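You operate a simulated robot arm through the tools that you are given. There is no shell and no other tool.

Carry out the task below with a simulated two-armed robot. There is one attempt and no reset: what you move stays moved.

JOB
Shut the drain, fill the tank to the high line and skim the floating nuts into the small basket.
Fine: slide the skimmer back.
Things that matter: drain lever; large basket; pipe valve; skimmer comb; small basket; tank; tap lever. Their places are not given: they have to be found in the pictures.

It is judged by the outcome, as a careful person would: the job done as asked, and still so three seconds after it is handed in. It fails if anything else is knocked over, pushed out of place, dropped, spilled or broken.

ROBOT AND FRAMES
Two 7-joint arms with fingered hands on one trunk that stands fixed in place. Base frame: the origin is at the foot of the trunk, x ahead of it, y to its left, z up. Lengths are in m, angles in degrees, forces in N, time in s.
The left shoulder is at [0.06, 0.177, 1], the right one opposite. With the tool pointing down near the work surface each hand reaches from about 0.1 to 0.94 m from the base axis, measured 20 degrees to its own side. Payload 4 kg a hand.
Tool frame (each hand has its own): the origin (TCP) lies between the finger pads and is the grasp point; the fingertips stand 0.037 m ahead of it; z points along the fingers, y is the line along which they close. The gripper opens to 0.124 m. The gripper's body begins 0.043 m behind the TCP. The gripper is a hand of 3 fingers: y runs from the thumb to the fingers, the wrist lies at [-0.015, -0.108, -0.202] in the tool frame.
Orientation is that of the tool frame in the base frame, as [roll, pitch, yaw] about the fixed x, y, z axes, in that order (R = Rz(yaw) Ry(pitch) Rx(roll)). With the fingers straight down and the wrist toward the robot, the tool's x, y and z point along [0, 1, 0], [1, 0, 0] and [0, 0, -1] of the base frame.

CONTROLS
- The arms move only by the tool apply_moves. It takes "left_steps", "right_steps" or both (then of equal length, played together; a hand with none holds still); each is a list of rows, each a list of 6 numbers: the shift along the base's x, y, z in units of 300 mm (1.0 is 300 mm), then the turn, a rotation vector about the base's x, y, z in units of 90 degrees (1.0 is 90 degrees). In form: [[tx, ty, tz, wx, wy, wz], ...]. A call has 1 to 20 rows; each row is the pose to reach, as a shift and turn from the pose commanded when the call began. A call with a number of a shift or a turn outside -1 to 1 is refused whole. A row lasts 0.2 s, in which the tool goes at most 0.05 m and 8.6 degrees; a call with a longer step from one row to the next is refused whole. A pose out of reach is approached as far as the arm can. The call stops where the force on the tool passes 80 N (or 10 N more than at its start, if that is more) or the arm is blocked; 0.2 s more then pass. In this call time passes only in rows, and 0.2 s behind the last. It gives the time, the measured TCP pose, the force on the tool (base axes), the opening and the grip force at its end, in the units of the frame above (readings bear some noise), with the torque about the TCP (base axes, N m) and any sound that the robot's microphone picked up, and new pictures: "pictures" is both (left out), scene, wrist or none (wrist: the cameras of the hands that moved).
- Cameras (640 x 400 px; columns grow to the right, rows downward): "scene" is now at [0.0399, 0.0182, 1.6626]; the picture's right is [0.17, -0.99, 0.00], its down [-0.60, -0.10, -0.79] and it looks along [0.78, 0.14, -0.61] (base axes); focal length 327 px, centre (320, 200). "left" rides on the left gripper at [-0.064, -0.076, -0.137] in its tool frame; the picture's right is [-0.84, -0.26, 0.48], its down [0.48, -0.76, 0.43] and it looks along [0.26, 0.60, 0.76] (tool axes); focal length 256 px, centre (320, 200). "right" rides on the right gripper at [0.064, -0.076, -0.137] in its tool frame; the picture's right is [-0.84, 0.26, -0.48], its down [-0.48, -0.76, 0.43] and it looks along [-0.25, 0.60, 0.76] (tool axes); focal length 256 px, centre (320, 200).
- lift_body(by): slides the trunk up (or, below 0, down) by that many m; the arms and the scene camera ride with it, the base frame stays. It gives what a move gives, with no picture.
- curl_fingers(index, middle, thumb_bend, thumb_turn, hand): sets how far each is bent, from 0 (flat) to 1 (curled in); at 0.3 the hand is open as for a grip, at 0.7 the pads meet at the TCP. One left out holds its place. A second passes; each finger stops where it meets its share of the squeeze, and holds until it gets a number again. It is the only way to open and close the hand. It gives what a move gives, with no picture; readings hold the bend of each and the force on the fingers (four entries, about 0 where the hand has none), thumb and palm. thumb_turn goes from beside the hand (0) to across from the fingers (1), as for a grip.
- pan_tilt(pan, tilt): turns the head with the scene camera to pan (to the left, within 86 degrees either way) and tilt (down, from -29 to 69), counted from straight ahead of the robot. It gives what a move gives, and a new picture of the scene camera.
- probe_pixels(camera, pixels): there is no depth. For up to 12 entries [column, row, z] of the newest picture of that camera ("zoom" is the newest enlarged one), the place [x, y] in the base frame at which the ray of that pixel passes the height z, good to about 0.003 m, but the place of the scene camera against the robot may be out by one fixed shift of up to 0.025 m in any direction. The clock stands still meanwhile.
- inspect(camera, box): a new picture of the part [left, top, right, bottom] of that camera's present view, enlarged. The clock stands still meanwhile.
- hand_in(): hands the job in; it is judged then, once.

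Open the grippers and draw the arms clear of the work before you hand the job in, unless the task says otherwise.

The tools are called after ">>>" as name(argument=value, ...) on one line, values as JSON. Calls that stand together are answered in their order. apply_moves: Moves the arms, as the interface text tells. Its arguments: {"type":"object","properties":{"left_steps":{"type":"array","items":{"type":"array","items":{"type":"number"}}},"right_steps":{"type":"array","items":{"type":"array","items":{"type":"number"}}},"pictures":{"type":"string","enum":["both","scene","wrist","none"]}},"required":[]} The other tools are called the same way: lift_body (by) slides the trunk up or down; curl_fingers (index, middle, thumb_bend, thumb_turn, hand) moves the fingers one by one; pan_tilt (pan, tilt) turns the head that bears the scene camera; probe_pixels (camera, pixels) gives the place at which the rays of pixels pass given heights; inspect (camera, box) takes an enlarged picture of a part of a camera's view; hand_in () hands the job in.

At the start:

```text
t: 0.0
left_tcp_pos: [0.5043, 0.395, 1.4024]
left_tool_rot: [180.0, 0.1, 90.0]
left_wrist_force: [0.6, -0.3, -0.8]
left_wrist_torque: [0.0, -0.02, 0.0]
left_width: 0.1235
left_finger_force: 0.0
left_shape: jaw
left_bend: [0.3, 0.3, 0.3, 0.98]
left_finger forces: [0.0, 0.1, 0.0, 0.0, 0.0, 0.0]
right_tcp_pos: [0.6431, -0.1281, 1.3536]
right_tool_rot: [-180.0, -0.1, 90.0]
right_wrist_force: [-0.1, 0.5, -1.0]
right_wrist_torque: [0.02, -0.02, -0.05]
right_width: 0.1237
right_finger_force: 0.0
right_shape: jaw
right_bend: [0.3, 0.3, 0.3, 0.98]
right_finger forces: [0.0, 0.0, 0.0, 0.0, 0.0, 0.0]
trunk travel left (down, up): [-0.525, 0.065]
head pan, tilt: [9.8, 37.9]
```

scene: 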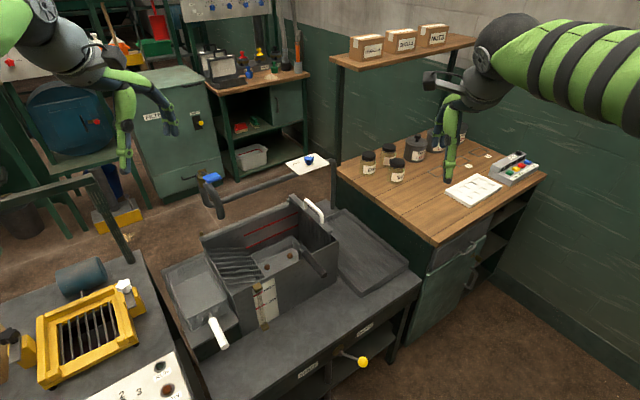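
right: 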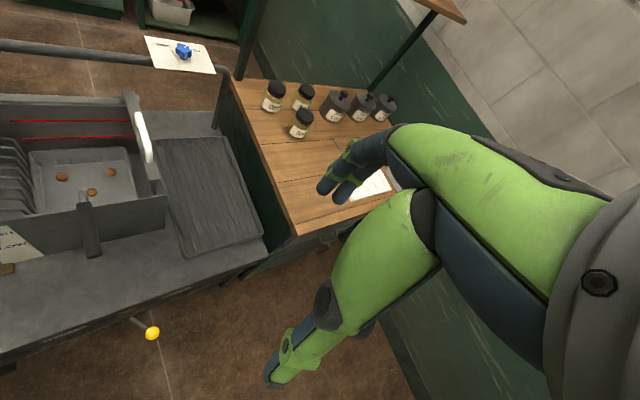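
left: 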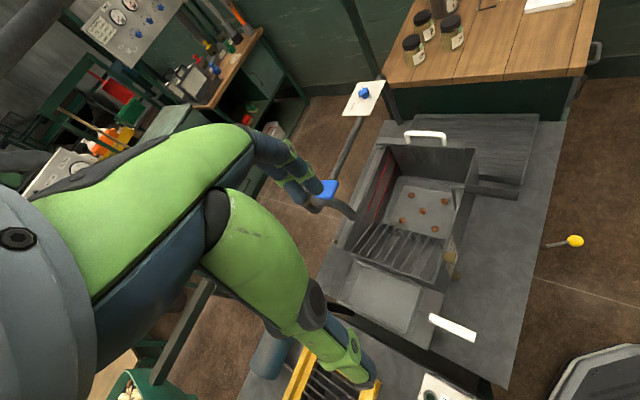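

The scene shows a tank around (270,255) with comb, a faucet pipe with a blue lever at (208,178), a blue valve at (308,158), a yellow lever at (362,361), and white handles at (218,333) and (313,210). I'll zoom in on these to understand the apparatus.

>>> inspect(camera="scene", box=[150, 140, 430, 315])

>>> inspect(camera="scene", box=[160, 260, 400, 400])

>>> inspect(camera="left", box=[250, 60, 600, 380])

>>> inspect(camera="right", box=[0, 20, 300, 380])

```text
2.29 times, centred on (290, 228) of scene
```

zoom: 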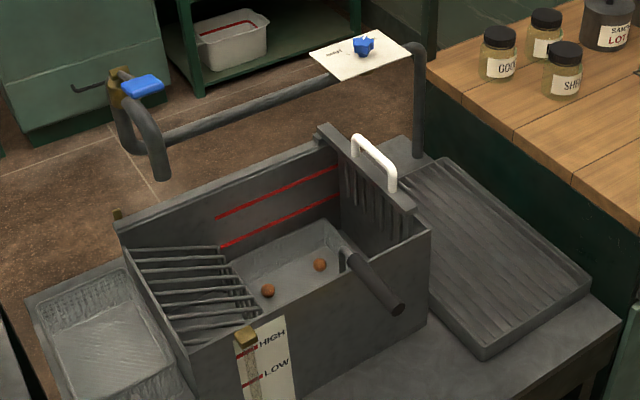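

```text
2.67 times, centred on (280, 330) of scene
```

zoom: 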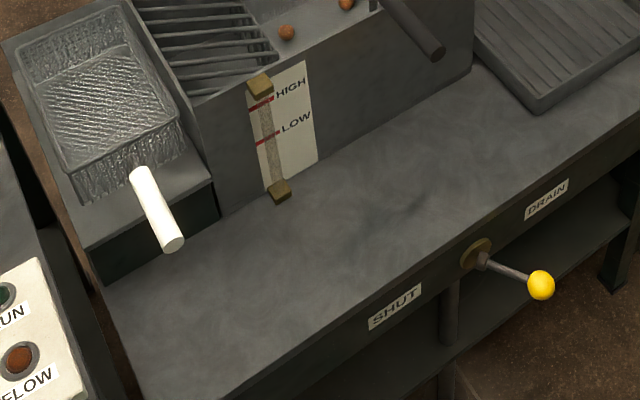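

```text
1.25 times, centred on (425, 220) of left
```

zoom: 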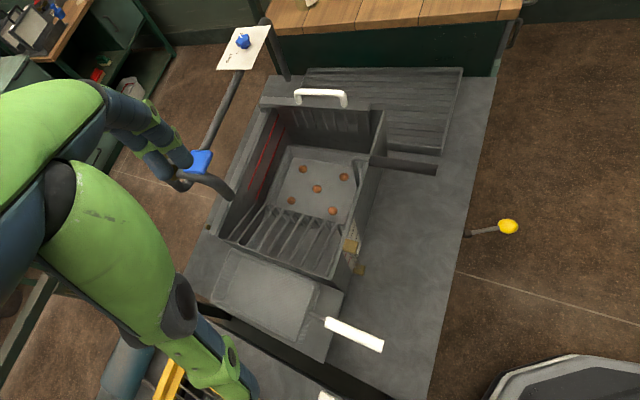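

```text
1.11 times, centred on (150, 200) of right
```

zoom: 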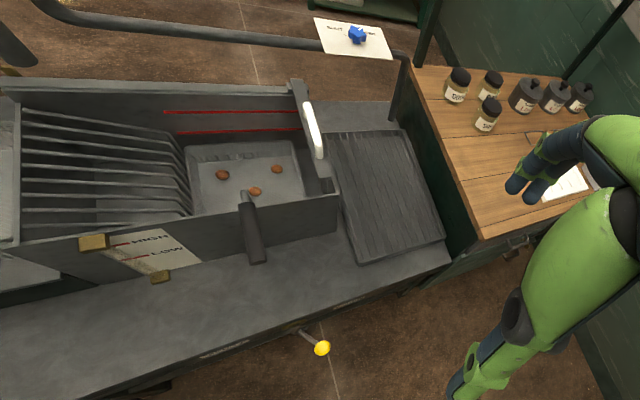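

The wrist views reveal a tank with five nuts in a basket inside, slats on its left end, a white-handled comb at its right end and a sight gauge with HIGH/LOW on its front. I'll zoom in on the valve plate and turn the head for a more central view.

>>> inspect(camera="scene", box=[270, 140, 350, 190])

>>> inspect(camera="right", box=[130, 20, 230, 83])

>>> inspect(camera="left", box=[330, 70, 400, 114])

>>> inspect(camera="scene", box=[180, 160, 250, 220])

>>> inspect(camera="scene", box=[280, 330, 400, 400])

```text
8.00 times, centred on (310, 165) of scene
```

zoom: 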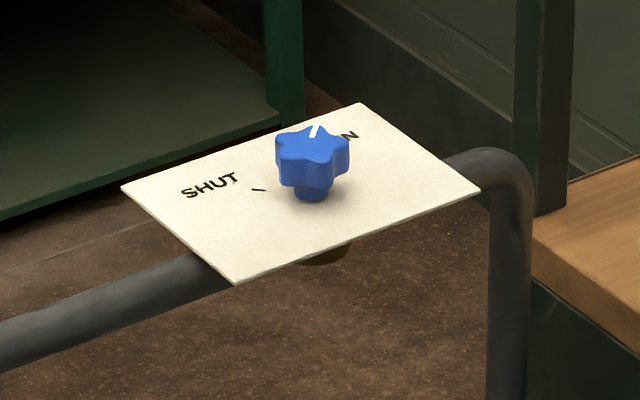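

```text
6.35 times, centred on (180, 52) of right
```

zoom: 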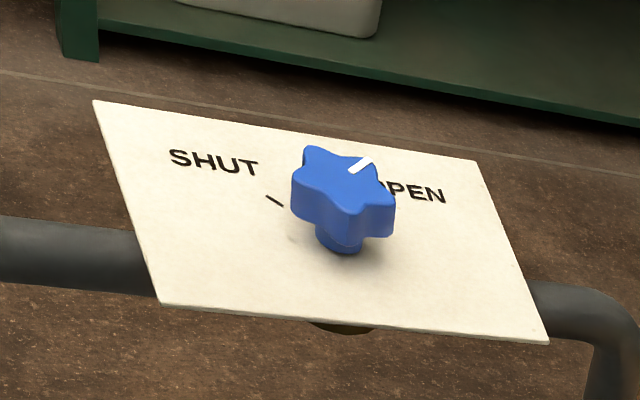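

```text
9.09 times, centred on (365, 92) of left
```

zoom: 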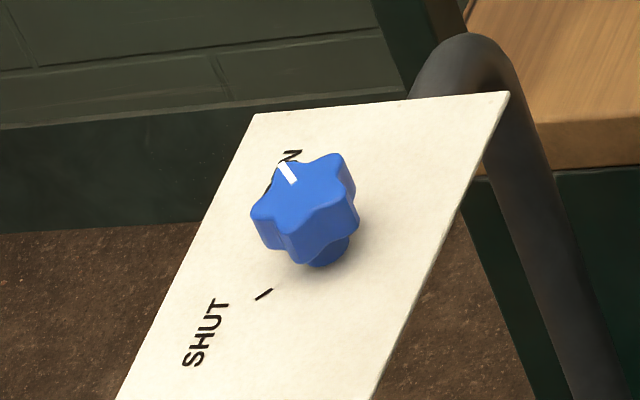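

```text
6.67 times, centred on (215, 190) of scene
```

zoom: 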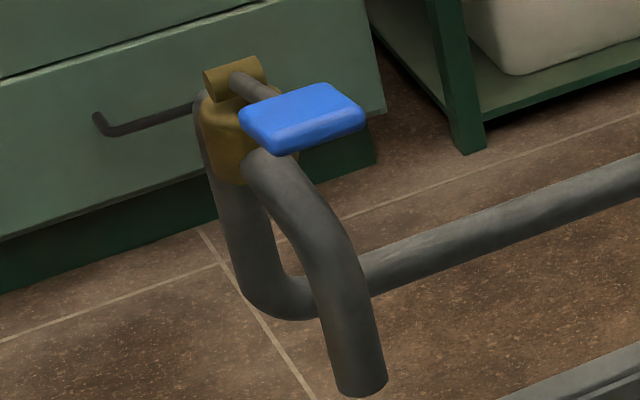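

```text
5.33 times, centred on (340, 365) of scene
```

zoom: 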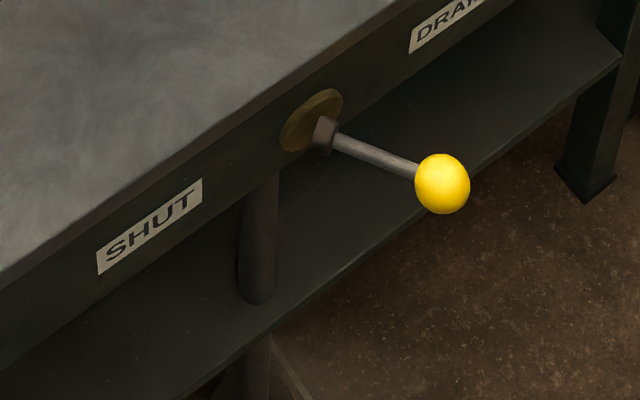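

I'll triangulate the main items by intersecting the rays of the two wrist cameras and the scene camera at two heights.

>>> probe_pixels(camera="left", pixels=[[575, 241, 0.6], [575, 241, 1.0], [407, 134, 0.6], [407, 134, 1.0], [445, 139, 0.6], [445, 139, 1.0], [364, 92, 0.6], [364, 92, 1.0], [330, 187, 0.6], [330, 187, 1.0], [475, 338, 0.6], [475, 338, 1.0]])

>>> probe_pixels(camera="right", pixels=[[152, 333, 0.6], [152, 333, 1.0], [138, 113, 0.6], [138, 113, 1.0], [150, 160, 0.6], [150, 160, 1.0], [183, 51, 0.6], [183, 51, 1.0]])

>>> probe_pixels(camera="scene", pixels=[[362, 361, 0.6], [362, 361, 1.0], [305, 202, 0.6], [305, 202, 1.0], [322, 221, 0.6], [322, 221, 1.0], [308, 159, 0.6], [308, 159, 1.0], [210, 178, 0.6], [210, 178, 1.0], [223, 348, 0.6], [223, 348, 1.0]])

```text
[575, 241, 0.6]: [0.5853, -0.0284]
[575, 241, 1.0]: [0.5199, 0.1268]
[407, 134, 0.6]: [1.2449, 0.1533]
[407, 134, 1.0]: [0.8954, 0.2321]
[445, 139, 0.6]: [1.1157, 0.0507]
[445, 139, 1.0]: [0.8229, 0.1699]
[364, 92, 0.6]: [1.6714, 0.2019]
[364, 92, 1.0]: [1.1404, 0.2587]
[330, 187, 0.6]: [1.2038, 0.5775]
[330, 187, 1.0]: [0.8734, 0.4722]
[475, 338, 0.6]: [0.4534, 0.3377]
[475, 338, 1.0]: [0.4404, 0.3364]
```

```text
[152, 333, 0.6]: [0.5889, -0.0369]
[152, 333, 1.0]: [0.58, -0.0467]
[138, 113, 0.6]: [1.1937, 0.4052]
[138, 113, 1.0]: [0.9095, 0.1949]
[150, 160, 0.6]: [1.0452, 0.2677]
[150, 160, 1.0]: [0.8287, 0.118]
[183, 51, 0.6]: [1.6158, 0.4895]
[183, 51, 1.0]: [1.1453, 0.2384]
```

```text
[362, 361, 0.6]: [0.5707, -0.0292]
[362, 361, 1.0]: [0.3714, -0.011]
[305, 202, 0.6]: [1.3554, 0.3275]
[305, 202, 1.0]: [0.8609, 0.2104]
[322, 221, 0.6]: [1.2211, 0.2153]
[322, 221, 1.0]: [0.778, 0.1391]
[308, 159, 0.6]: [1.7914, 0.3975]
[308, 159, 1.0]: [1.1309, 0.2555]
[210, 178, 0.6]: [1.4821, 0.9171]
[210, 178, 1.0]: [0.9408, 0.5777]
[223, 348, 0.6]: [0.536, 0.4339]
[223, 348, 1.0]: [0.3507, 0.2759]
```

The valve's white mark is at OPEN, and it sits far out (about [1.18, 0.25, 0.97]). Next I take tighter zooms of the tank, tap, drain and small basket to fix their geometry.

>>> inspect(camera="left", box=[320, 110, 520, 235])

>>> inspect(camera="left", box=[300, 225, 500, 350])

>>> inspect(camera="right", box=[0, 80, 200, 205])

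>>> inspect(camera="scene", box=[190, 180, 350, 280])

>>> inspect(camera="scene", box=[150, 250, 310, 350])

```text
3.20 times, centred on (420, 172) of left
```

zoom: 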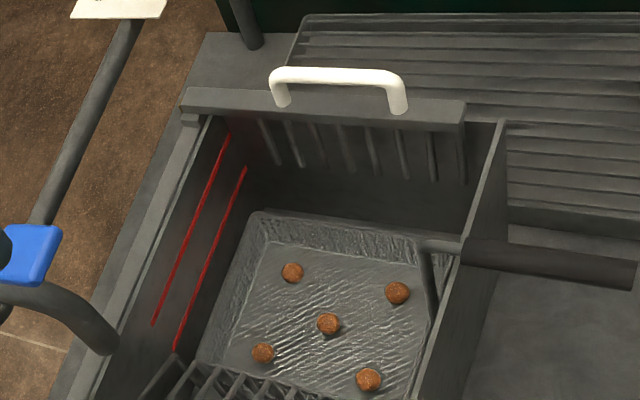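

```text
3.20 times, centred on (400, 288) of left
```

zoom: 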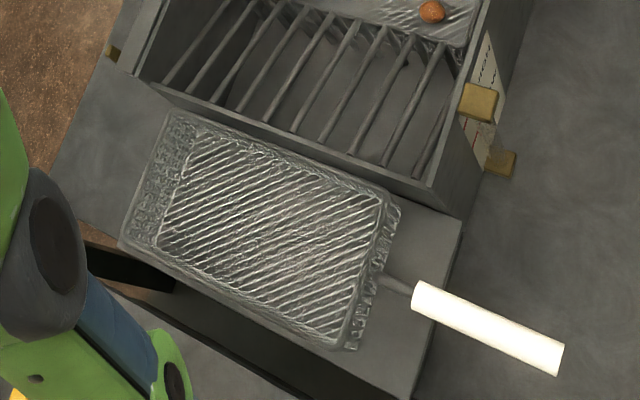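

```text
3.20 times, centred on (100, 142) of right
```

zoom: 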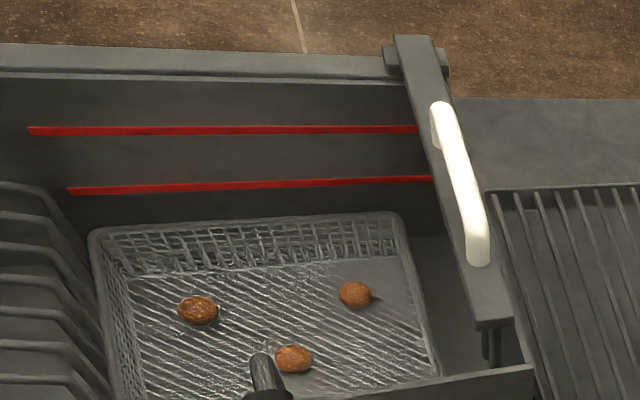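

```text
4.00 times, centred on (270, 230) of scene
```

zoom: 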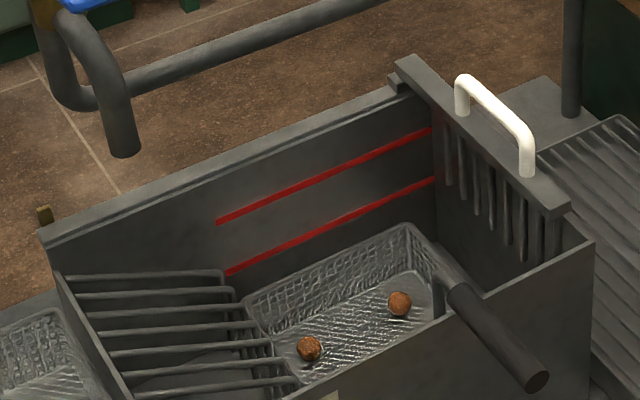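

```text
4.00 times, centred on (230, 300) of scene
```

zoom: 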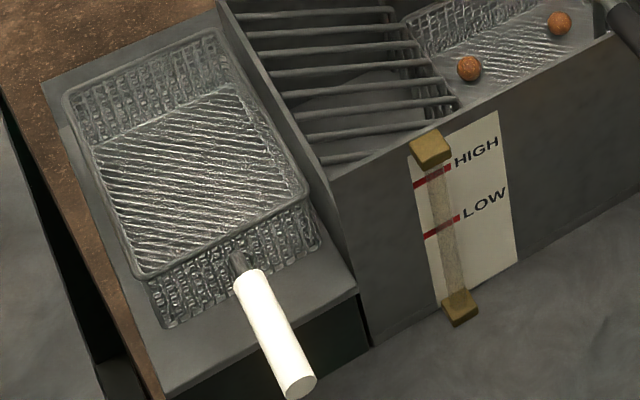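

I'll triangulate the tank rim corners and comb bar ends from the three cameras.

>>> probe_pixels(camera="left", pixels=[[476.3, 148.1, 0.7], [476.3, 148.1, 1.0], [465.3, 142.2, 0.7], [465.3, 142.2, 1.0], [377.8, 138.8, 0.7], [377.8, 138.8, 1.0], [439, 284.9, 0.7], [439, 284.9, 1.0], [338, 246, 0.7], [338, 246, 1.0], [351, 166, 0.7], [351, 166, 1.0]])

>>> probe_pixels(camera="right", pixels=[[167.2, 195.6, 0.7], [167.2, 195.6, 1.0], [155.3, 176.9, 0.7], [155.3, 176.9, 1.0], [129, 91.6, 0.7], [129, 91.6, 1.0]])

>>> probe_pixels(camera="scene", pixels=[[338, 240.8, 0.7], [338, 240.8, 1.0], [330.5, 231.2, 0.7], [330.5, 231.2, 1.0], [290, 195.5, 0.7], [290, 195.5, 1.0], [231.3, 292.5, 0.7], [231.3, 292.5, 1.0], [200, 238.8, 0.7], [200, 238.8, 1.0], [338.5, 354.4, 0.6], [338.5, 354.4, 0.7]])

```text
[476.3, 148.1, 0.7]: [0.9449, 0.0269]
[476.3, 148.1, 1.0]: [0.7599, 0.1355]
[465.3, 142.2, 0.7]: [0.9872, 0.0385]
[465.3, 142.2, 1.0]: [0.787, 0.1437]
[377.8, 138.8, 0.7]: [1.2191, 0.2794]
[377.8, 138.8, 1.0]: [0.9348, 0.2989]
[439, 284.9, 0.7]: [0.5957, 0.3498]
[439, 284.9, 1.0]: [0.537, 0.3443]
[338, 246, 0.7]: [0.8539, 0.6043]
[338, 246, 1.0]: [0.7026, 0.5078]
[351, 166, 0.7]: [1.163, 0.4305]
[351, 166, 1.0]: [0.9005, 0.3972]
```

```text
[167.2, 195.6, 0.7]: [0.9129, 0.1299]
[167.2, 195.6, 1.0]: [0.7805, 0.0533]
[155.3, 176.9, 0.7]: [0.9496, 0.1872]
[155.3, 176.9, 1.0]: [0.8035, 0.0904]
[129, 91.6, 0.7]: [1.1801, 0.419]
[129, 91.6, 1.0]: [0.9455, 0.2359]
```

```text
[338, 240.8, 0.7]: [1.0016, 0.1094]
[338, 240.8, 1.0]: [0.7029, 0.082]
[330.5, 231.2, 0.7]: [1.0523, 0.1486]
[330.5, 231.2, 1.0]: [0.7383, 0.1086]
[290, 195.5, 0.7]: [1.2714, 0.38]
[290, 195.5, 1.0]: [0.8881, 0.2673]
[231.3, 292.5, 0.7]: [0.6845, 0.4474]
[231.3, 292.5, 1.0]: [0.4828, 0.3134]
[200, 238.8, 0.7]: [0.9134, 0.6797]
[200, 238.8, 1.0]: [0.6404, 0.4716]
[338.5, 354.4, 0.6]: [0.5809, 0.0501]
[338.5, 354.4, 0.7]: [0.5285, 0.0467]
```

The tank is roughly 0.38 m × 0.28 m, turned about 45°, with its rim near z 0.87 and the comb bar near z 0.91. Now I look at the tap from the right camera with a wider view, and closer from the others.

>>> inspect(camera="right", box=[0, 0, 100, 400])

>>> inspect(camera="left", box=[280, 140, 400, 240])

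>>> inspect(camera="left", box=[500, 190, 620, 290])

>>> inspect(camera="right", box=[80, 280, 200, 380])

```text
1.00 times, centred on (50, 200) of right (not enlarged: the box is as wide or as high as the picture)
```

zoom: 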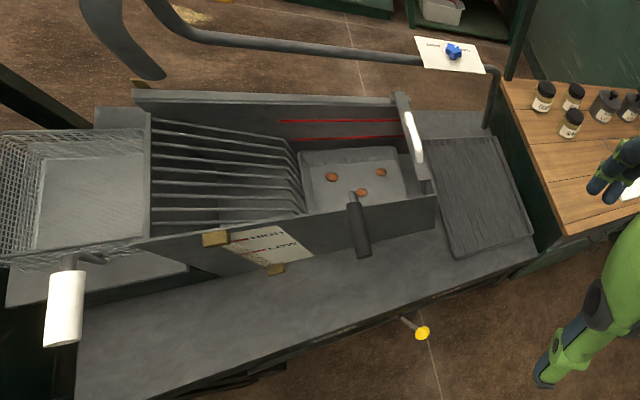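

```text
4.00 times, centred on (340, 190) of left
```

zoom: 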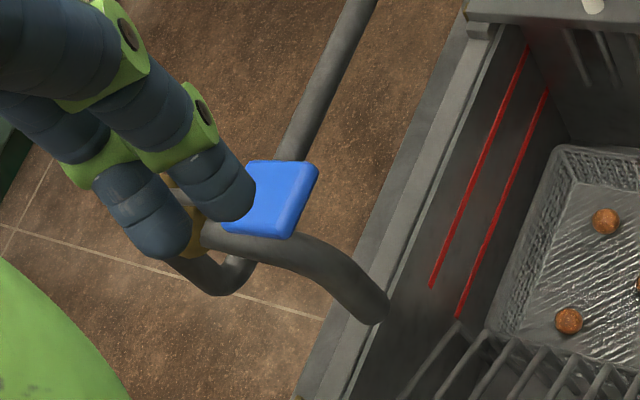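

```text
4.00 times, centred on (560, 240) of left
```

zoom: 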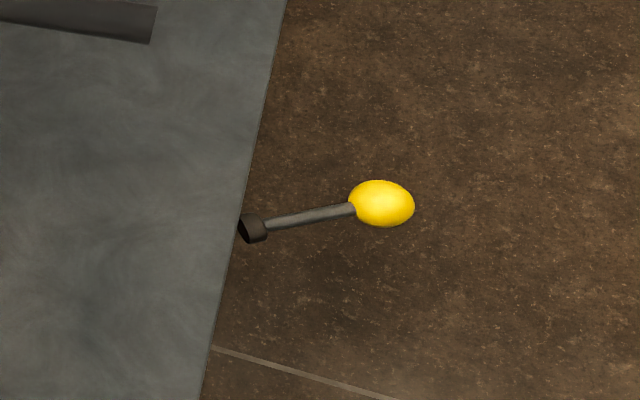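

```text
4.00 times, centred on (140, 330) of right
```

zoom: 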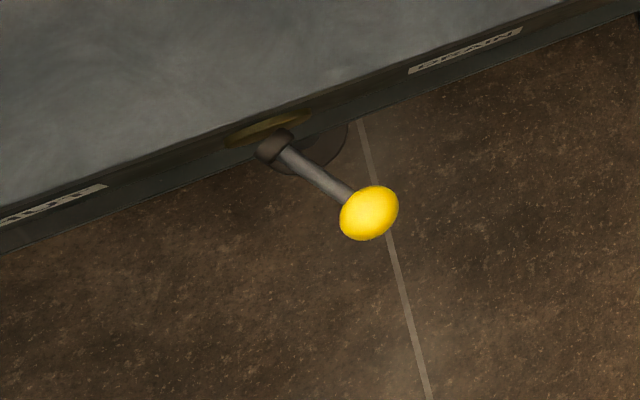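

I'll triangulate the tap paddle, spout end and drain hub with these refined pixels.

>>> probe_pixels(camera="left", pixels=[[541.3, 247.5, 0.5], [541.3, 247.5, 0.7], [328.3, 189.5, 0.9], [328.3, 189.5, 1.1], [352, 217.5, 0.9], [352, 217.5, 1.1], [308.8, 193.8, 0.9], [308.8, 193.8, 1.1]])

>>> probe_pixels(camera="right", pixels=[[127.5, 317.5, 0.5], [127.5, 317.5, 0.7], [-120, 72, 0.9], [-120, 72, 1.1]])

>>> probe_pixels(camera="scene", pixels=[[341, 351.9, 0.5], [341, 351.9, 0.7], [212.3, 177.7, 0.9], [212.3, 177.7, 1.1], [221, 217.5, 0.9], [221, 217.5, 1.1], [202.2, 173, 0.9], [202.2, 173, 1.1]])

```text
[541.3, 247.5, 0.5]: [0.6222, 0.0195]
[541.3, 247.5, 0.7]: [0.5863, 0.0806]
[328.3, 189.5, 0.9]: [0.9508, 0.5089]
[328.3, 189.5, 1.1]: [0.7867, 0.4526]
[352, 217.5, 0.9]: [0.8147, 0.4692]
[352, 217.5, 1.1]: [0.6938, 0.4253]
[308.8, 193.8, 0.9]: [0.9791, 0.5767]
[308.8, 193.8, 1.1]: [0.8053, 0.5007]
```

```text
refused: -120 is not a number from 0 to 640
```

```text
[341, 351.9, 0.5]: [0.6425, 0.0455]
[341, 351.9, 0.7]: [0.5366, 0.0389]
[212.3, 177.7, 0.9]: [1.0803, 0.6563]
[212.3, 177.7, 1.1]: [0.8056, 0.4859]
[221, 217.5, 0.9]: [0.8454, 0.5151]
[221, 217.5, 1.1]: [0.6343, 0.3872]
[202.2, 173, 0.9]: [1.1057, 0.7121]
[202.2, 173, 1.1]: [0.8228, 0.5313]
```

Paddle is near [0.75, 0.44, 1.15], spout end near [0.76, 0.45, 0.99], drain ball near [0.59, -0.04, 0.58]. I move the left hand aside for an unobstructed look at the tap and start lowering the right hand for a close look at the drain lever.

>>> apply_moves(left_steps=[[0.01, 0.08, -0.02, 0, 0, 0], [0.02, 0.16, -0.04, 0, 0, 0], [0.03, 0.24, -0.06, 0, 0, 0], [0.04, 0.32, -0.08, 0, 0, 0], [0.05, 0.4, -0.1, 0, 0, 0], [0.06, 0.47, -0.12, 0, 0, 0], [0.07, 0.53, -0.14, 0, 0, 0], [0.07, 0.53, -0.14, 0, 0, 0], [0.07, 0.53, -0.14, 0, 0, 0], [0.07, 0.53, -0.14, 0, 0, 0]], right_steps=[[-0.1, 0.03, -0.1, 0, 0, 0], [-0.2, 0.06, -0.2, 0, 0, 0], [-0.3, 0.09, -0.3, 0, 0, 0], [-0.4, 0.12, -0.4, 0, 0, 0], [-0.5, 0.15, -0.5, 0, 0, 0], [-0.6, 0.18, -0.6, 0, 0, 0], [-0.7, 0.2, -0.7, 0, 0, 0], [-0.8, 0.22, -0.8, 0, 0, 0], [-0.9, 0.24, -0.9, 0, 0, 0], [-0.97, 0.26, -1.0, 0, 0, 0]], pictures="both")

```text
t: 2.2
left_tcp_pos: [0.5268, 0.5547, 1.3599]
left_tool_rot: [179.9, 0.0, 90.0]
left_wrist_force: [0.2, -0.5, -0.3]
left_wrist_torque: [-0.02, 0.01, -0.02]
left_width: 0.1237
left_finger_force: 0.2
left_shape: jaw
left_bend: [0.3, 0.3, 0.3, 0.98]
left_finger forces: [0.1, 0.0, 0.0, 0.0, 0.1, 0.1]
right_tcp_pos: [0.3709, -0.0296, 1.0618]
right_tool_rot: [-179.9, 0.1, 90.0]
right_wrist_force: [0.1, 0.0, -0.8]
right_wrist_torque: [-0.01, 0.0, 0.0]
right_width: 0.1237
right_finger_force: 0.1
right_shape: jaw
right_bend: [0.3, 0.3, 0.3, 0.98]
right_finger forces: [0.0, 0.0, 0.0, 0.1, 0.0, 0.0]
right hand out of reach, approached as far as the arm can: row 9, 10
trunk travel left (down, up): [-0.525, 0.065]
head pan, tilt: [9.8, 37.9]
```

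scene: 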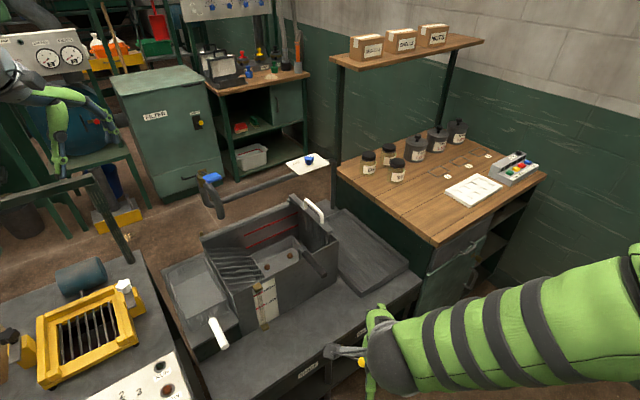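
right: 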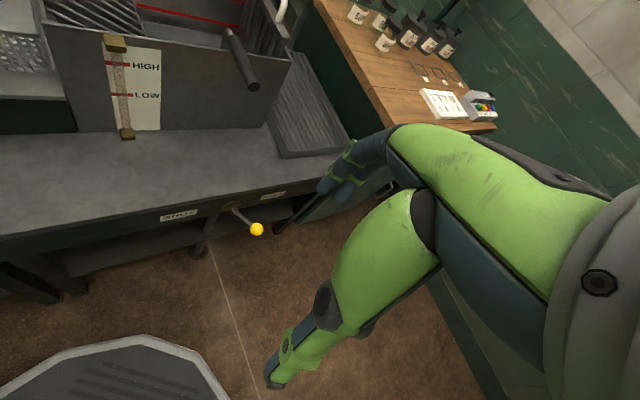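
left: 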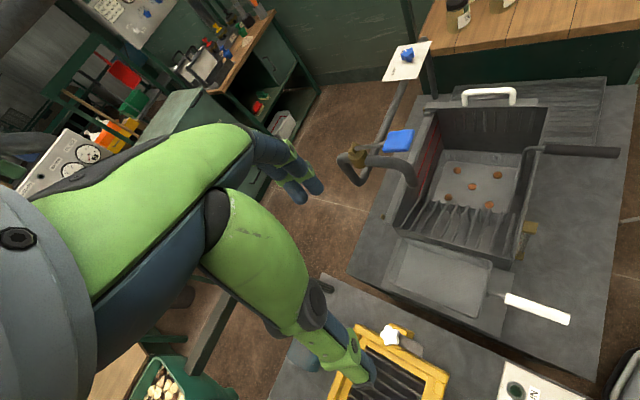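

The right camera now sees the gauge and the drain lever at (256,229), and the left camera sees the tap at (380,150) unobstructed. I zoom in on both.

>>> inspect(camera="left", box=[330, 110, 450, 210])

>>> inspect(camera="right", box=[150, 160, 310, 260])

>>> inspect(camera="right", box=[40, 0, 240, 140])

>>> inspect(camera="left", box=[380, 80, 580, 340])

```text
4.00 times, centred on (390, 160) of left
```

zoom: 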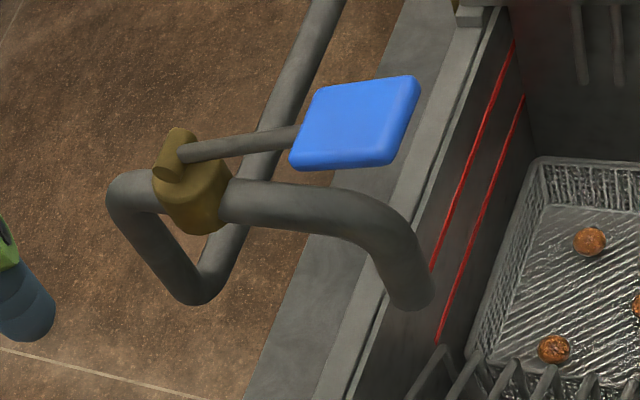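

```text
4.00 times, centred on (230, 210) of right
```

zoom: 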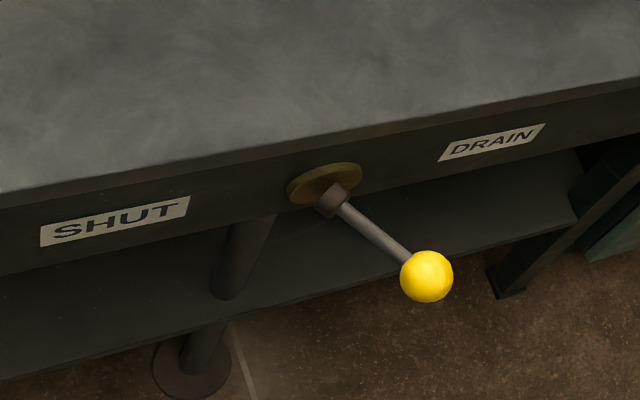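

```text
2.86 times, centred on (140, 70) of right
```

zoom: 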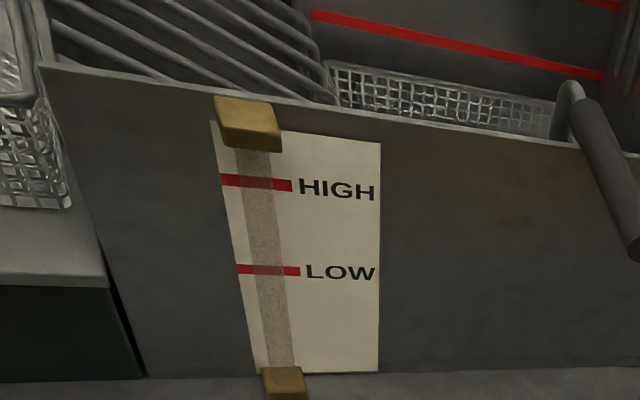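

```text
1.54 times, centred on (480, 210) of left
```

zoom: 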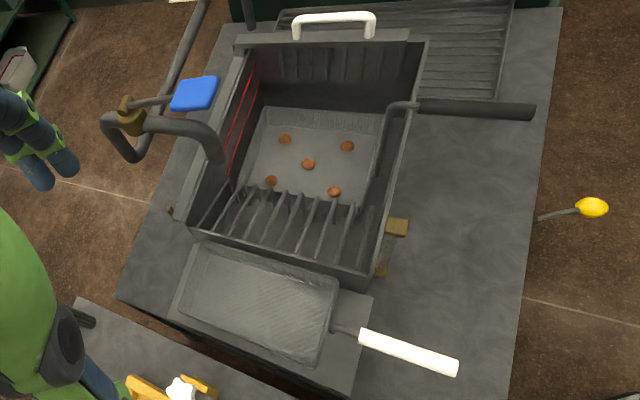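

The tap has a horizontal brass pivot with a stem to a blue paddle, so it's a lift lever. I zoom further on the drain hub to judge its axis.

>>> inspect(camera="right", box=[210, 190, 274, 240])

>>> inspect(camera="left", box=[355, 120, 420, 160])

>>> inspect(camera="scene", box=[185, 160, 235, 200])

```text
8.00 times, centred on (242, 215) of right
```

zoom: 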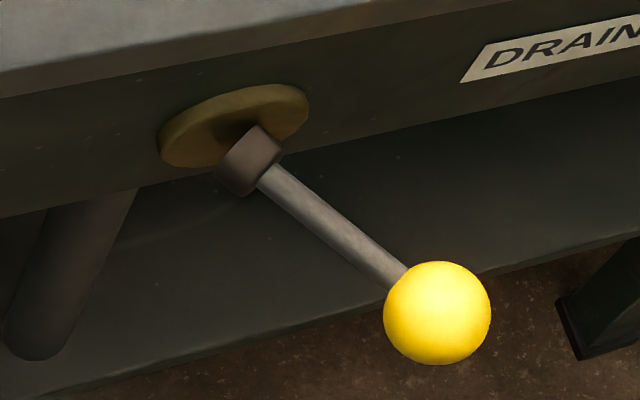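

```text
9.85 times, centred on (388, 140) of left
```

zoom: 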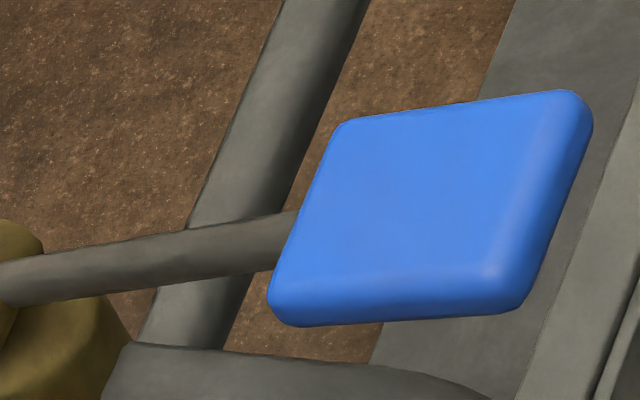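

```text
10.00 times, centred on (210, 180) of scene
```

zoom: 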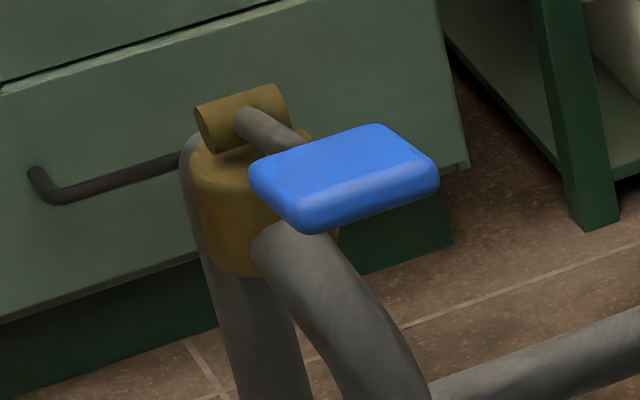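

I probe the hub, ball and label pixels in the new right view to intersect with the earlier left rays, and the gauge/comb/tap points from both new views.

>>> probe_pixels(camera="right", pixels=[[233.3, 210.6, 0.5], [233.3, 210.6, 0.7], [256.6, 229.1, 0.5], [256.6, 229.1, 0.7], [178.5, 215, 0.5], [178.5, 215, 0.7], [272.5, 195.5, 0.5], [272.5, 195.5, 0.7]])

>>> probe_pixels(camera="left", pixels=[[398.6, 140.2, 0.9], [398.6, 140.2, 1.1], [354, 148.5, 0.9], [354, 148.5, 1.1], [413, 185, 0.9], [413, 185, 1.1], [356, 154.5, 0.9], [356, 154.5, 1.1], [491, 92, 0.9], [491, 92, 1.0]])

>>> probe_pixels(camera="scene", pixels=[[212.4, 177.9, 0.9], [212.4, 177.9, 1.1], [202, 171.6, 0.9], [202, 171.6, 1.1], [221, 217.5, 0.9], [221, 217.5, 1.1]])

```text
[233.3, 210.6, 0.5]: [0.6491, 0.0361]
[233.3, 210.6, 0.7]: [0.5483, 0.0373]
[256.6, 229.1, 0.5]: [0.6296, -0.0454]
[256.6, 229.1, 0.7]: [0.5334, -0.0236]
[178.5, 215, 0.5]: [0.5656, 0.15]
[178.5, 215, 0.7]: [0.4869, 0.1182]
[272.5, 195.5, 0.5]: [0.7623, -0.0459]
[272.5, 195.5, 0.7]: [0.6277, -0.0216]
```

```text
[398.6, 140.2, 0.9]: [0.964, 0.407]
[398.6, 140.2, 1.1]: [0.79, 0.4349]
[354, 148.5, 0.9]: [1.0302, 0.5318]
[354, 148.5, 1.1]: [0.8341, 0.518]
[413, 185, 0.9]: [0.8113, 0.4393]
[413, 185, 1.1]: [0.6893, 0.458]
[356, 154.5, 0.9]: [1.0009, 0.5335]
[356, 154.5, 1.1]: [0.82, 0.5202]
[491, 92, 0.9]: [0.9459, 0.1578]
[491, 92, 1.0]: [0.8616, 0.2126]
```

```text
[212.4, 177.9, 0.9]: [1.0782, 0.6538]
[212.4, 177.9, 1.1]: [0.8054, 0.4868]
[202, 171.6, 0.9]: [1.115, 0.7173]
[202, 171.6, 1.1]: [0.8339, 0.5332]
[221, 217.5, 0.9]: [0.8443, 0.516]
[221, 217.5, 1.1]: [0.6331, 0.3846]
```

Ball is at about [0.589, -0.037, 0.583] with the hub boss near [0.612, 0.039, 0.57], so the lever is near-horizontal pointing out and to the DRAIN side. I bring the right hand over the ball with its yaw turned -45° so the fingers can cage the ball from both sides along the table front.

>>> apply_moves(right_steps=[[0.08, 0.005, -0.1, 0, 0, -0.05], [0.16, 0.01, -0.2, 0, 0, -0.1], [0.24, 0.015, -0.3, 0, 0, -0.15], [0.32, 0.02, -0.4, 0, 0, -0.2], [0.4, 0.025, -0.5, 0, 0, -0.25], [0.48, 0.03, -0.6, 0, 0, -0.3], [0.56, 0.033, -0.7, 0, 0, -0.35], [0.64, 0.037, -0.8, 0, 0, -0.4], [0.72, 0.04, -0.9, 0, 0, -0.45], [0.79, 0.045, -0.979, 0, 0, -0.5]], pictures="both")

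```text
t: 4.4
left_tcp_pos: [0.5248, 0.5535, 1.3602]
left_tool_rot: [-180.0, 0.0, 90.0]
left_wrist_force: [-0.5, -0.1, -0.9]
left_wrist_torque: [0.02, 0.02, -0.04]
left_width: 0.1236
left_finger_force: 0.1
left_shape: jaw
left_bend: [0.3, 0.3, 0.3, 0.98]
left_finger forces: [0.0, 0.0, 0.0, 0.0, 0.1, 0.1]
right_tcp_pos: [0.6085, -0.0183, 0.7693]
right_tool_rot: [180.0, -0.1, 45.0]
right_wrist_force: [0.4, -0.3, 0.7]
right_wrist_torque: [-0.02, 0.01, 0.0]
right_width: 0.1236
right_finger_force: 0.0
right_shape: jaw
right_bend: [0.3, 0.3, 0.3, 0.98]
right_finger forces: [0.1, 0.0, 0.0, 0.0, 0.1, 0.0]
trunk travel left (down, up): [-0.525, 0.065]
head pan, tilt: [9.8, 37.9]
```

scene: 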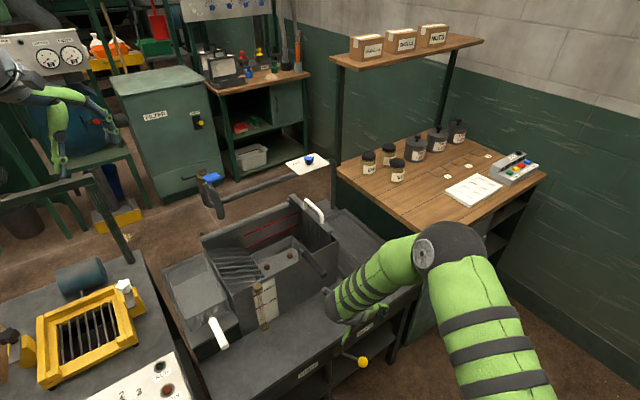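
right: 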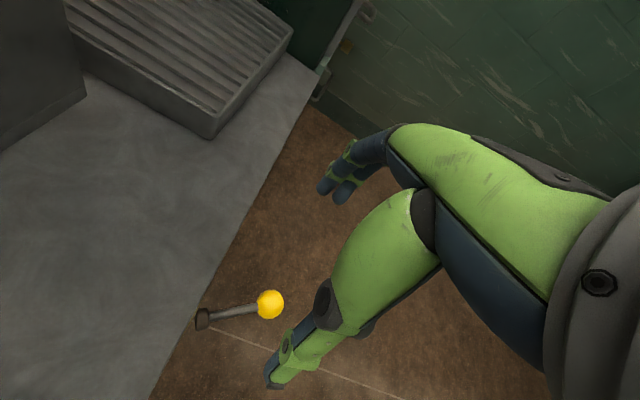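

The right hand is above the ball, which shows at (270,304) in its camera. I check the ball position with this closer view before descending.

>>> probe_pixels(camera="right", pixels=[[270, 304, 0.583], [270, 304, 0.56], [270, 304, 0.6], [203, 319, 0.57], [203, 319, 0.55], [215, 137, 0.65], [275, 150, 0.62]])

>>> inspect(camera="right", box=[150, 250, 310, 350])

```text
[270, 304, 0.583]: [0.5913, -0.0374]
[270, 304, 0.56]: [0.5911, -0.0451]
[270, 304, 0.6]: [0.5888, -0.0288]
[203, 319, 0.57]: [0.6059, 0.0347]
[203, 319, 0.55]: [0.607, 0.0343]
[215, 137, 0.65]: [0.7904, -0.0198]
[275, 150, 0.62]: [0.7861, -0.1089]
```

```text
4.00 times, centred on (230, 300) of right
```

zoom: 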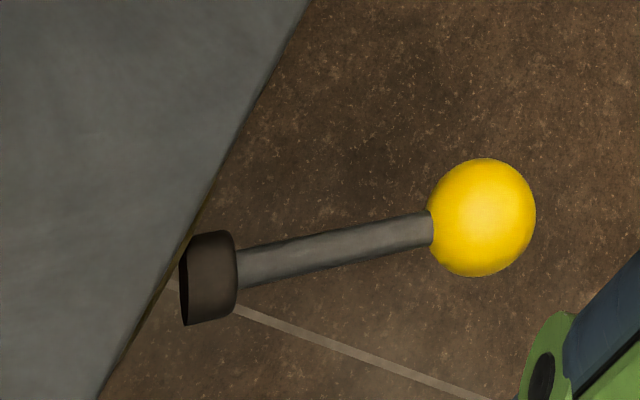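

The ball is confirmed at [0.591, -0.037]. I centre over it and descend so the open fingers straddle it.

>>> apply_moves(right_steps=[[-0.03, -0.03, -0.06, 0, 0, 0], [-0.058, -0.063, -0.16, 0, 0, 0], [-0.058, -0.063, -0.28, 0, 0, 0], [-0.058, -0.063, -0.4, 0, 0, 0], [-0.058, -0.063, -0.5, 0, 0, 0], [-0.058, -0.063, -0.56, 0, 0, 0], [-0.058, -0.063, -0.6, 0, 0, 0]], pictures="wrist")

```text
t: 6.0
left_tcp_pos: [0.5255, 0.5523, 1.3611]
left_tool_rot: [-180.0, 0.1, 90.0]
left_wrist_force: [0.0, -0.8, -0.3]
left_wrist_torque: [-0.02, -0.01, -0.01]
left_width: 0.1236
left_finger_force: 0.0
left_shape: jaw
left_bend: [0.3, 0.3, 0.3, 0.98]
left_finger forces: [0.0, 0.0, 0.0, 0.0, 0.1, 0.0]
right_tcp_pos: [0.5904, -0.0356, 0.5892]
right_tool_rot: [180.0, 0.0, 44.9]
right_wrist_force: [0.0, 0.5, -0.2]
right_wrist_torque: [0.01, 0.0, -0.02]
right_width: 0.1237
right_finger_force: 0.0
right_shape: jaw
right_bend: [0.3, 0.3, 0.3, 0.98]
right_finger forces: [0.1, 0.0, 0.1, 0.0, 0.1, 0.1]
trunk travel left (down, up): [-0.525, 0.065]
head pan, tilt: [9.8, 37.9]
```

right: 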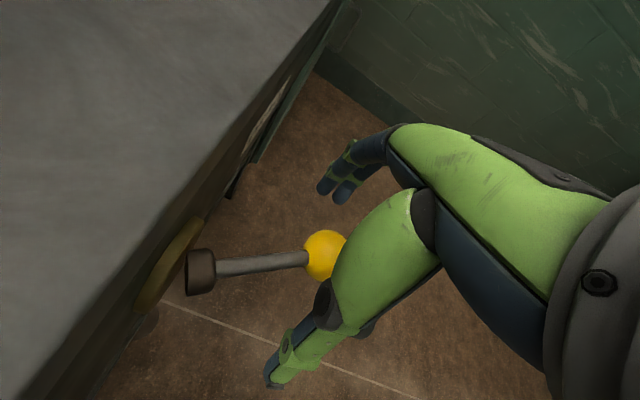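

The ball sits between fingers and thumb at (327,255) in the wrist view. I close partly to cage it (gap about 0.045 m).

>>> curl_fingers(hand="right", index=0.56, middle=0.56, thumb_bend=0.56)

```text
t: 7.0
left_tcp_pos: [0.5251, 0.5553, 1.3621]
left_tool_rot: [-180.0, 0.0, 90.1]
left_wrist_force: [0.5, 0.9, 0.5]
left_wrist_torque: [-0.02, -0.01, 0.01]
left_width: 0.1236
left_finger_force: 0.0
left_shape: jaw
left_bend: [0.3, 0.3, 0.3, 0.98]
left_finger forces: [0.1, 0.0, 0.1, 0.0, 0.1, 0.0]
right_tcp_pos: [0.5907, -0.0349, 0.5897]
right_tool_rot: [180.0, 0.0, 45.1]
right_wrist_force: [-6.5, 5.5, -0.1]
right_wrist_torque: [-0.01, 0.03, 0.01]
right_width: 0.0496
right_finger_force: 4.0
right_shape: fingers
right_bend: [0.56, 0.56, 0.54, 0.97]
right_finger forces: [0.1, 0.0, 0.0, 0.0, 7.6, 0.0]
trunk travel left (down, up): [-0.525, 0.065]
head pan, tilt: [9.8, 37.9]
```

The thumb touches the ball with 7.6 N. I push gently left (toward SHUT) along a horizontal arc as a test of the lever's axis.

>>> apply_moves(right_steps=[[-0.016, 0.005, 0, 0, 0, 0], [-0.032, 0.01, 0, 0, 0, 0], [-0.048, 0.015, 0, 0, 0, 0], [-0.064, 0.02, 0, 0, 0, 0], [-0.08, 0.027, 0, 0, 0, 0]], pictures="wrist")

```text
t: 8.2
left_tcp_pos: [0.5261, 0.5544, 1.3603]
left_tool_rot: [179.9, -0.1, 90.1]
left_wrist_force: [-0.6, 0.0, 0.5]
left_wrist_torque: [-0.02, -0.01, 0.04]
left_width: 0.1236
left_finger_force: 0.1
left_shape: jaw
left_bend: [0.3, 0.3, 0.3, 0.98]
left_finger forces: [0.0, 0.0, 0.0, 0.0, 0.0, 0.1]
right_tcp_pos: [0.567, -0.0288, 0.5906]
right_tool_rot: [-180.0, 0.0, 45.0]
right_wrist_force: [0.6, -1.3, -0.5]
right_wrist_torque: [0.01, -0.01, -0.03]
right_width: 0.0449
right_finger_force: 1.0
right_shape: fingers
right_bend: [0.55, 0.56, 0.56, 0.97]
right_finger forces: [1.6, 0.0, 0.1, 0.0, 0.0, 0.0]
trunk travel left (down, up): [-0.525, 0.065]
head pan, tilt: [9.8, 37.9]
```

right: 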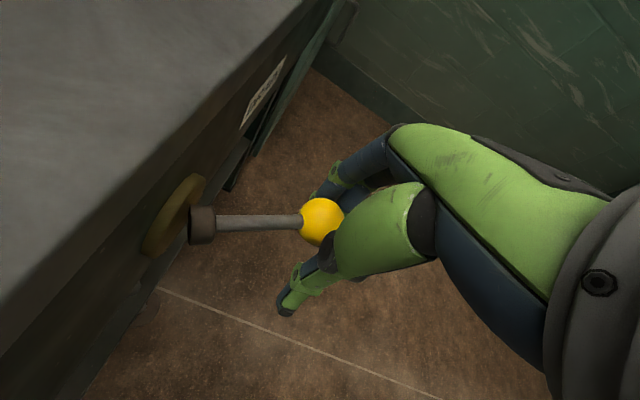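

The lever swings freely to the left in a horizontal arc (ball now at (320,222) in the wrist view, force about 1.6 N). I continue along the arc toward SHUT.

>>> apply_moves(right_steps=[[-0.015, 0.02, 0, 0, 0, 0], [-0.033, 0.038, 0, 0, 0, 0], [-0.05, 0.058, 0, 0, 0, 0], [-0.067, 0.078, 0, 0, 0, 0], [-0.08, 0.098, 0, 0, 0, 0], [-0.092, 0.118, 0, 0, 0, 0], [-0.102, 0.14, 0, 0, 0, 0], [-0.109, 0.167, 0, 0, 0, 0]], pictures="both")

```text
t: 10.0
left_tcp_pos: [0.5263, 0.5551, 1.3613]
left_tool_rot: [-180.0, -0.1, 90.0]
left_wrist_force: [0.4, 0.7, -0.2]
left_wrist_torque: [0.0, 0.0, 0.04]
left_width: 0.1235
left_finger_force: 0.1
left_shape: jaw
left_bend: [0.3, 0.3, 0.3, 0.98]
left_finger forces: [0.0, 0.0, 0.0, 0.0, 0.1, 0.1]
right_tcp_pos: [0.533, 0.0206, 0.59]
right_tool_rot: [180.0, 0.1, 45.0]
right_wrist_force: [-0.5, -1.4, -1.0]
right_wrist_torque: [0.0, 0.01, -0.03]
right_width: 0.0443
right_finger_force: 0.5
right_shape: fingers
right_bend: [0.56, 0.56, 0.56, 0.97]
right_finger forces: [0.9, 0.2, 0.0, 0.0, 0.1, 0.0]
trunk travel left (down, up): [-0.525, 0.065]
head pan, tilt: [9.8, 37.9]
```

scene: 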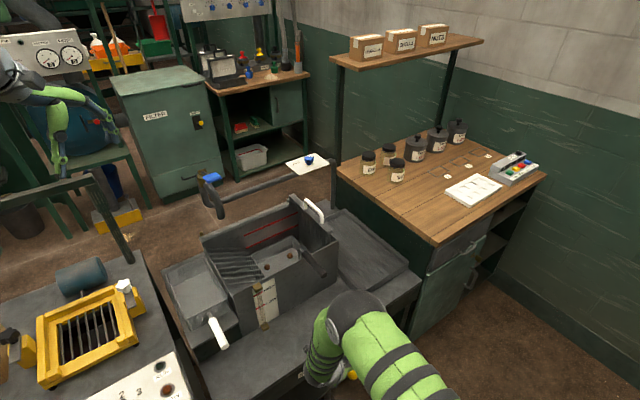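
right: 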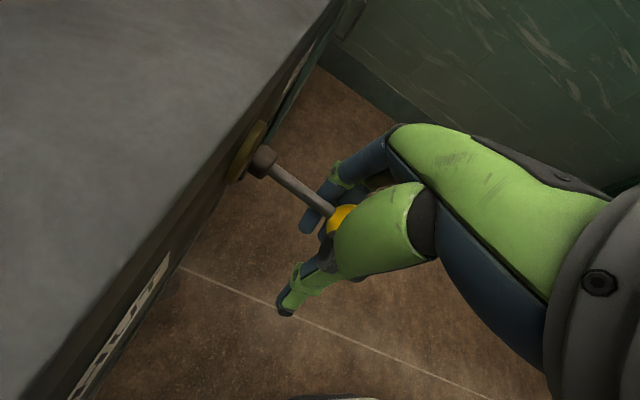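

Force remains low (about 1 N) so the lever is not yet at its stop. I continue a bit further, turning the hand with the lever.

>>> apply_moves(right_steps=[[-0.004, 0.017, 0, 0, 0, -0.04], [-0.006, 0.034, 0, 0, 0, -0.08], [-0.008, 0.05, 0, 0, 0, -0.11]], pictures="wrist")

```text
t: 10.8
left_tcp_pos: [0.5261, 0.5537, 1.3598]
left_tool_rot: [180.0, 0.0, 90.0]
left_wrist_force: [0.4, -0.4, 0.1]
left_wrist_torque: [-0.03, 0.01, -0.03]
left_width: 0.1239
left_finger_force: 0.0
left_shape: jaw
left_bend: [0.3, 0.3, 0.3, 0.98]
left_finger forces: [0.0, 0.0, 0.0, 0.0, 0.0, 0.0]
right_tcp_pos: [0.5318, 0.0375, 0.5896]
right_tool_rot: [180.0, 0.0, 35.0]
right_wrist_force: [0.3, -0.6, -0.3]
right_wrist_torque: [-0.01, 0.01, 0.01]
right_width: 0.0443
right_finger_force: 0.1
right_shape: fingers
right_bend: [0.56, 0.56, 0.56, 0.97]
right_finger forces: [0.5, 0.0, 0.0, 0.0, 0.0, 0.0]
trunk travel left (down, up): [-0.525, 0.065]
head pan, tilt: [9.8, 37.9]
```

right: 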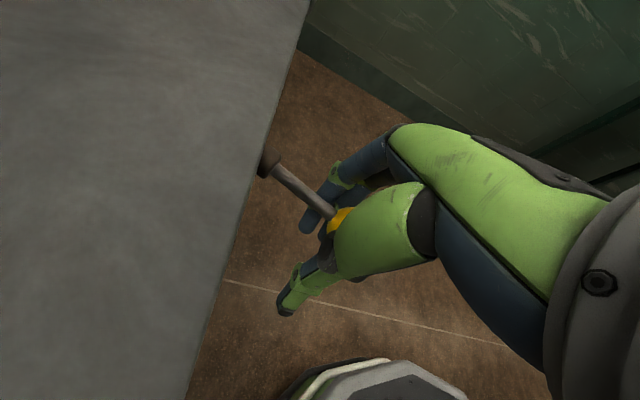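

The lever is now roughly 20° left of the normal (started about 40° right), still moving freely. I continue the arc.

>>> apply_moves(right_steps=[[0.0, 0.017, 0, 0, 0, -0.04], [0.001, 0.034, 0, 0, 0, -0.08], [0.002, 0.05, 0, 0, 0, -0.11], [0.005, 0.067, 0, 0, 0, -0.15], [0.009, 0.083, 0, 0, 0, -0.19]], pictures="wrist")

```text
t: 12.0
left_tcp_pos: [0.5263, 0.5521, 1.3614]
left_tool_rot: [-179.9, -0.1, 90.0]
left_wrist_force: [-0.3, -0.9, 0.2]
left_wrist_torque: [-0.02, 0.03, -0.02]
left_width: 0.1235
left_finger_force: 0.0
left_shape: jaw
left_bend: [0.3, 0.3, 0.3, 0.98]
left_finger forces: [0.0, 0.0, 0.0, 0.0, 0.0, 0.0]
right_tcp_pos: [0.5339, 0.0598, 0.5896]
right_tool_rot: [179.9, 0.1, 17.9]
right_wrist_force: [4.1, -11.4, -1.8]
right_wrist_torque: [-0.03, 0.03, -0.02]
right_width: 0.0492
right_finger_force: 7.0
right_shape: fingers
right_bend: [0.53, 0.54, 0.56, 0.97]
right_finger forces: [7.3, 5.3, 0.1, 0.1, 0.0, 0.0]
trunk travel left (down, up): [-0.525, 0.065]
head pan, tilt: [9.8, 37.9]
```

right: 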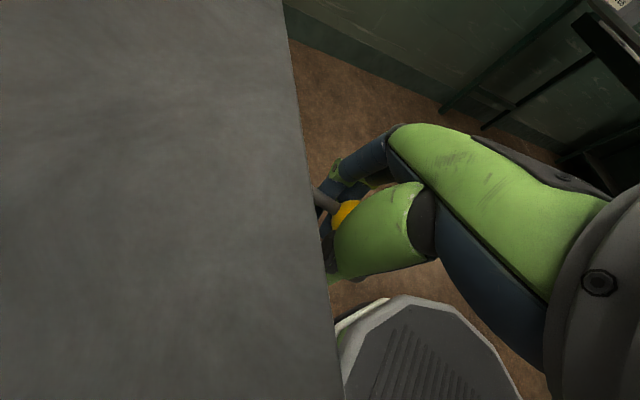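

Finger force rose to about 12 N with the lever roughly 40° left of the normal, mirroring its start: this looks like the SHUT stop. I press slightly further to seat it.

>>> apply_moves(right_steps=[[0.003, 0.012, 0, 0, 0, 0], [0.006, 0.025, 0, 0, 0, 0]], pictures="none")

```text
t: 12.6
left_tcp_pos: [0.526, 0.5515, 1.3608]
left_tool_rot: [-180.0, -0.2, 89.9]
left_wrist_force: [-0.1, -0.5, 0.5]
left_wrist_torque: [0.03, -0.01, -0.01]
left_width: 0.1235
left_finger_force: 0.1
left_shape: jaw
left_bend: [0.3, 0.3, 0.3, 0.98]
left_finger forces: [0.0, 0.1, 0.1, 0.1, 0.1, 0.0]
right_tcp_pos: [0.5348, 0.066, 0.5886]
right_tool_rot: [179.8, 0.2, 17.8]
right_wrist_force: [-1.0, -28.4, 0.4]
right_wrist_torque: [-0.14, 0.03, -0.52]
right_width: 0.0553
right_finger_force: 12.4
right_shape: fingers
right_bend: [0.49, 0.51, 0.56, 0.97]
right_finger forces: [15.9, 9.2, 0.0, 0.0, 0.0, 0.0]
trunk travel left (down, up): [-0.525, 0.065]
head pan, tilt: [9.8, 37.9]
```

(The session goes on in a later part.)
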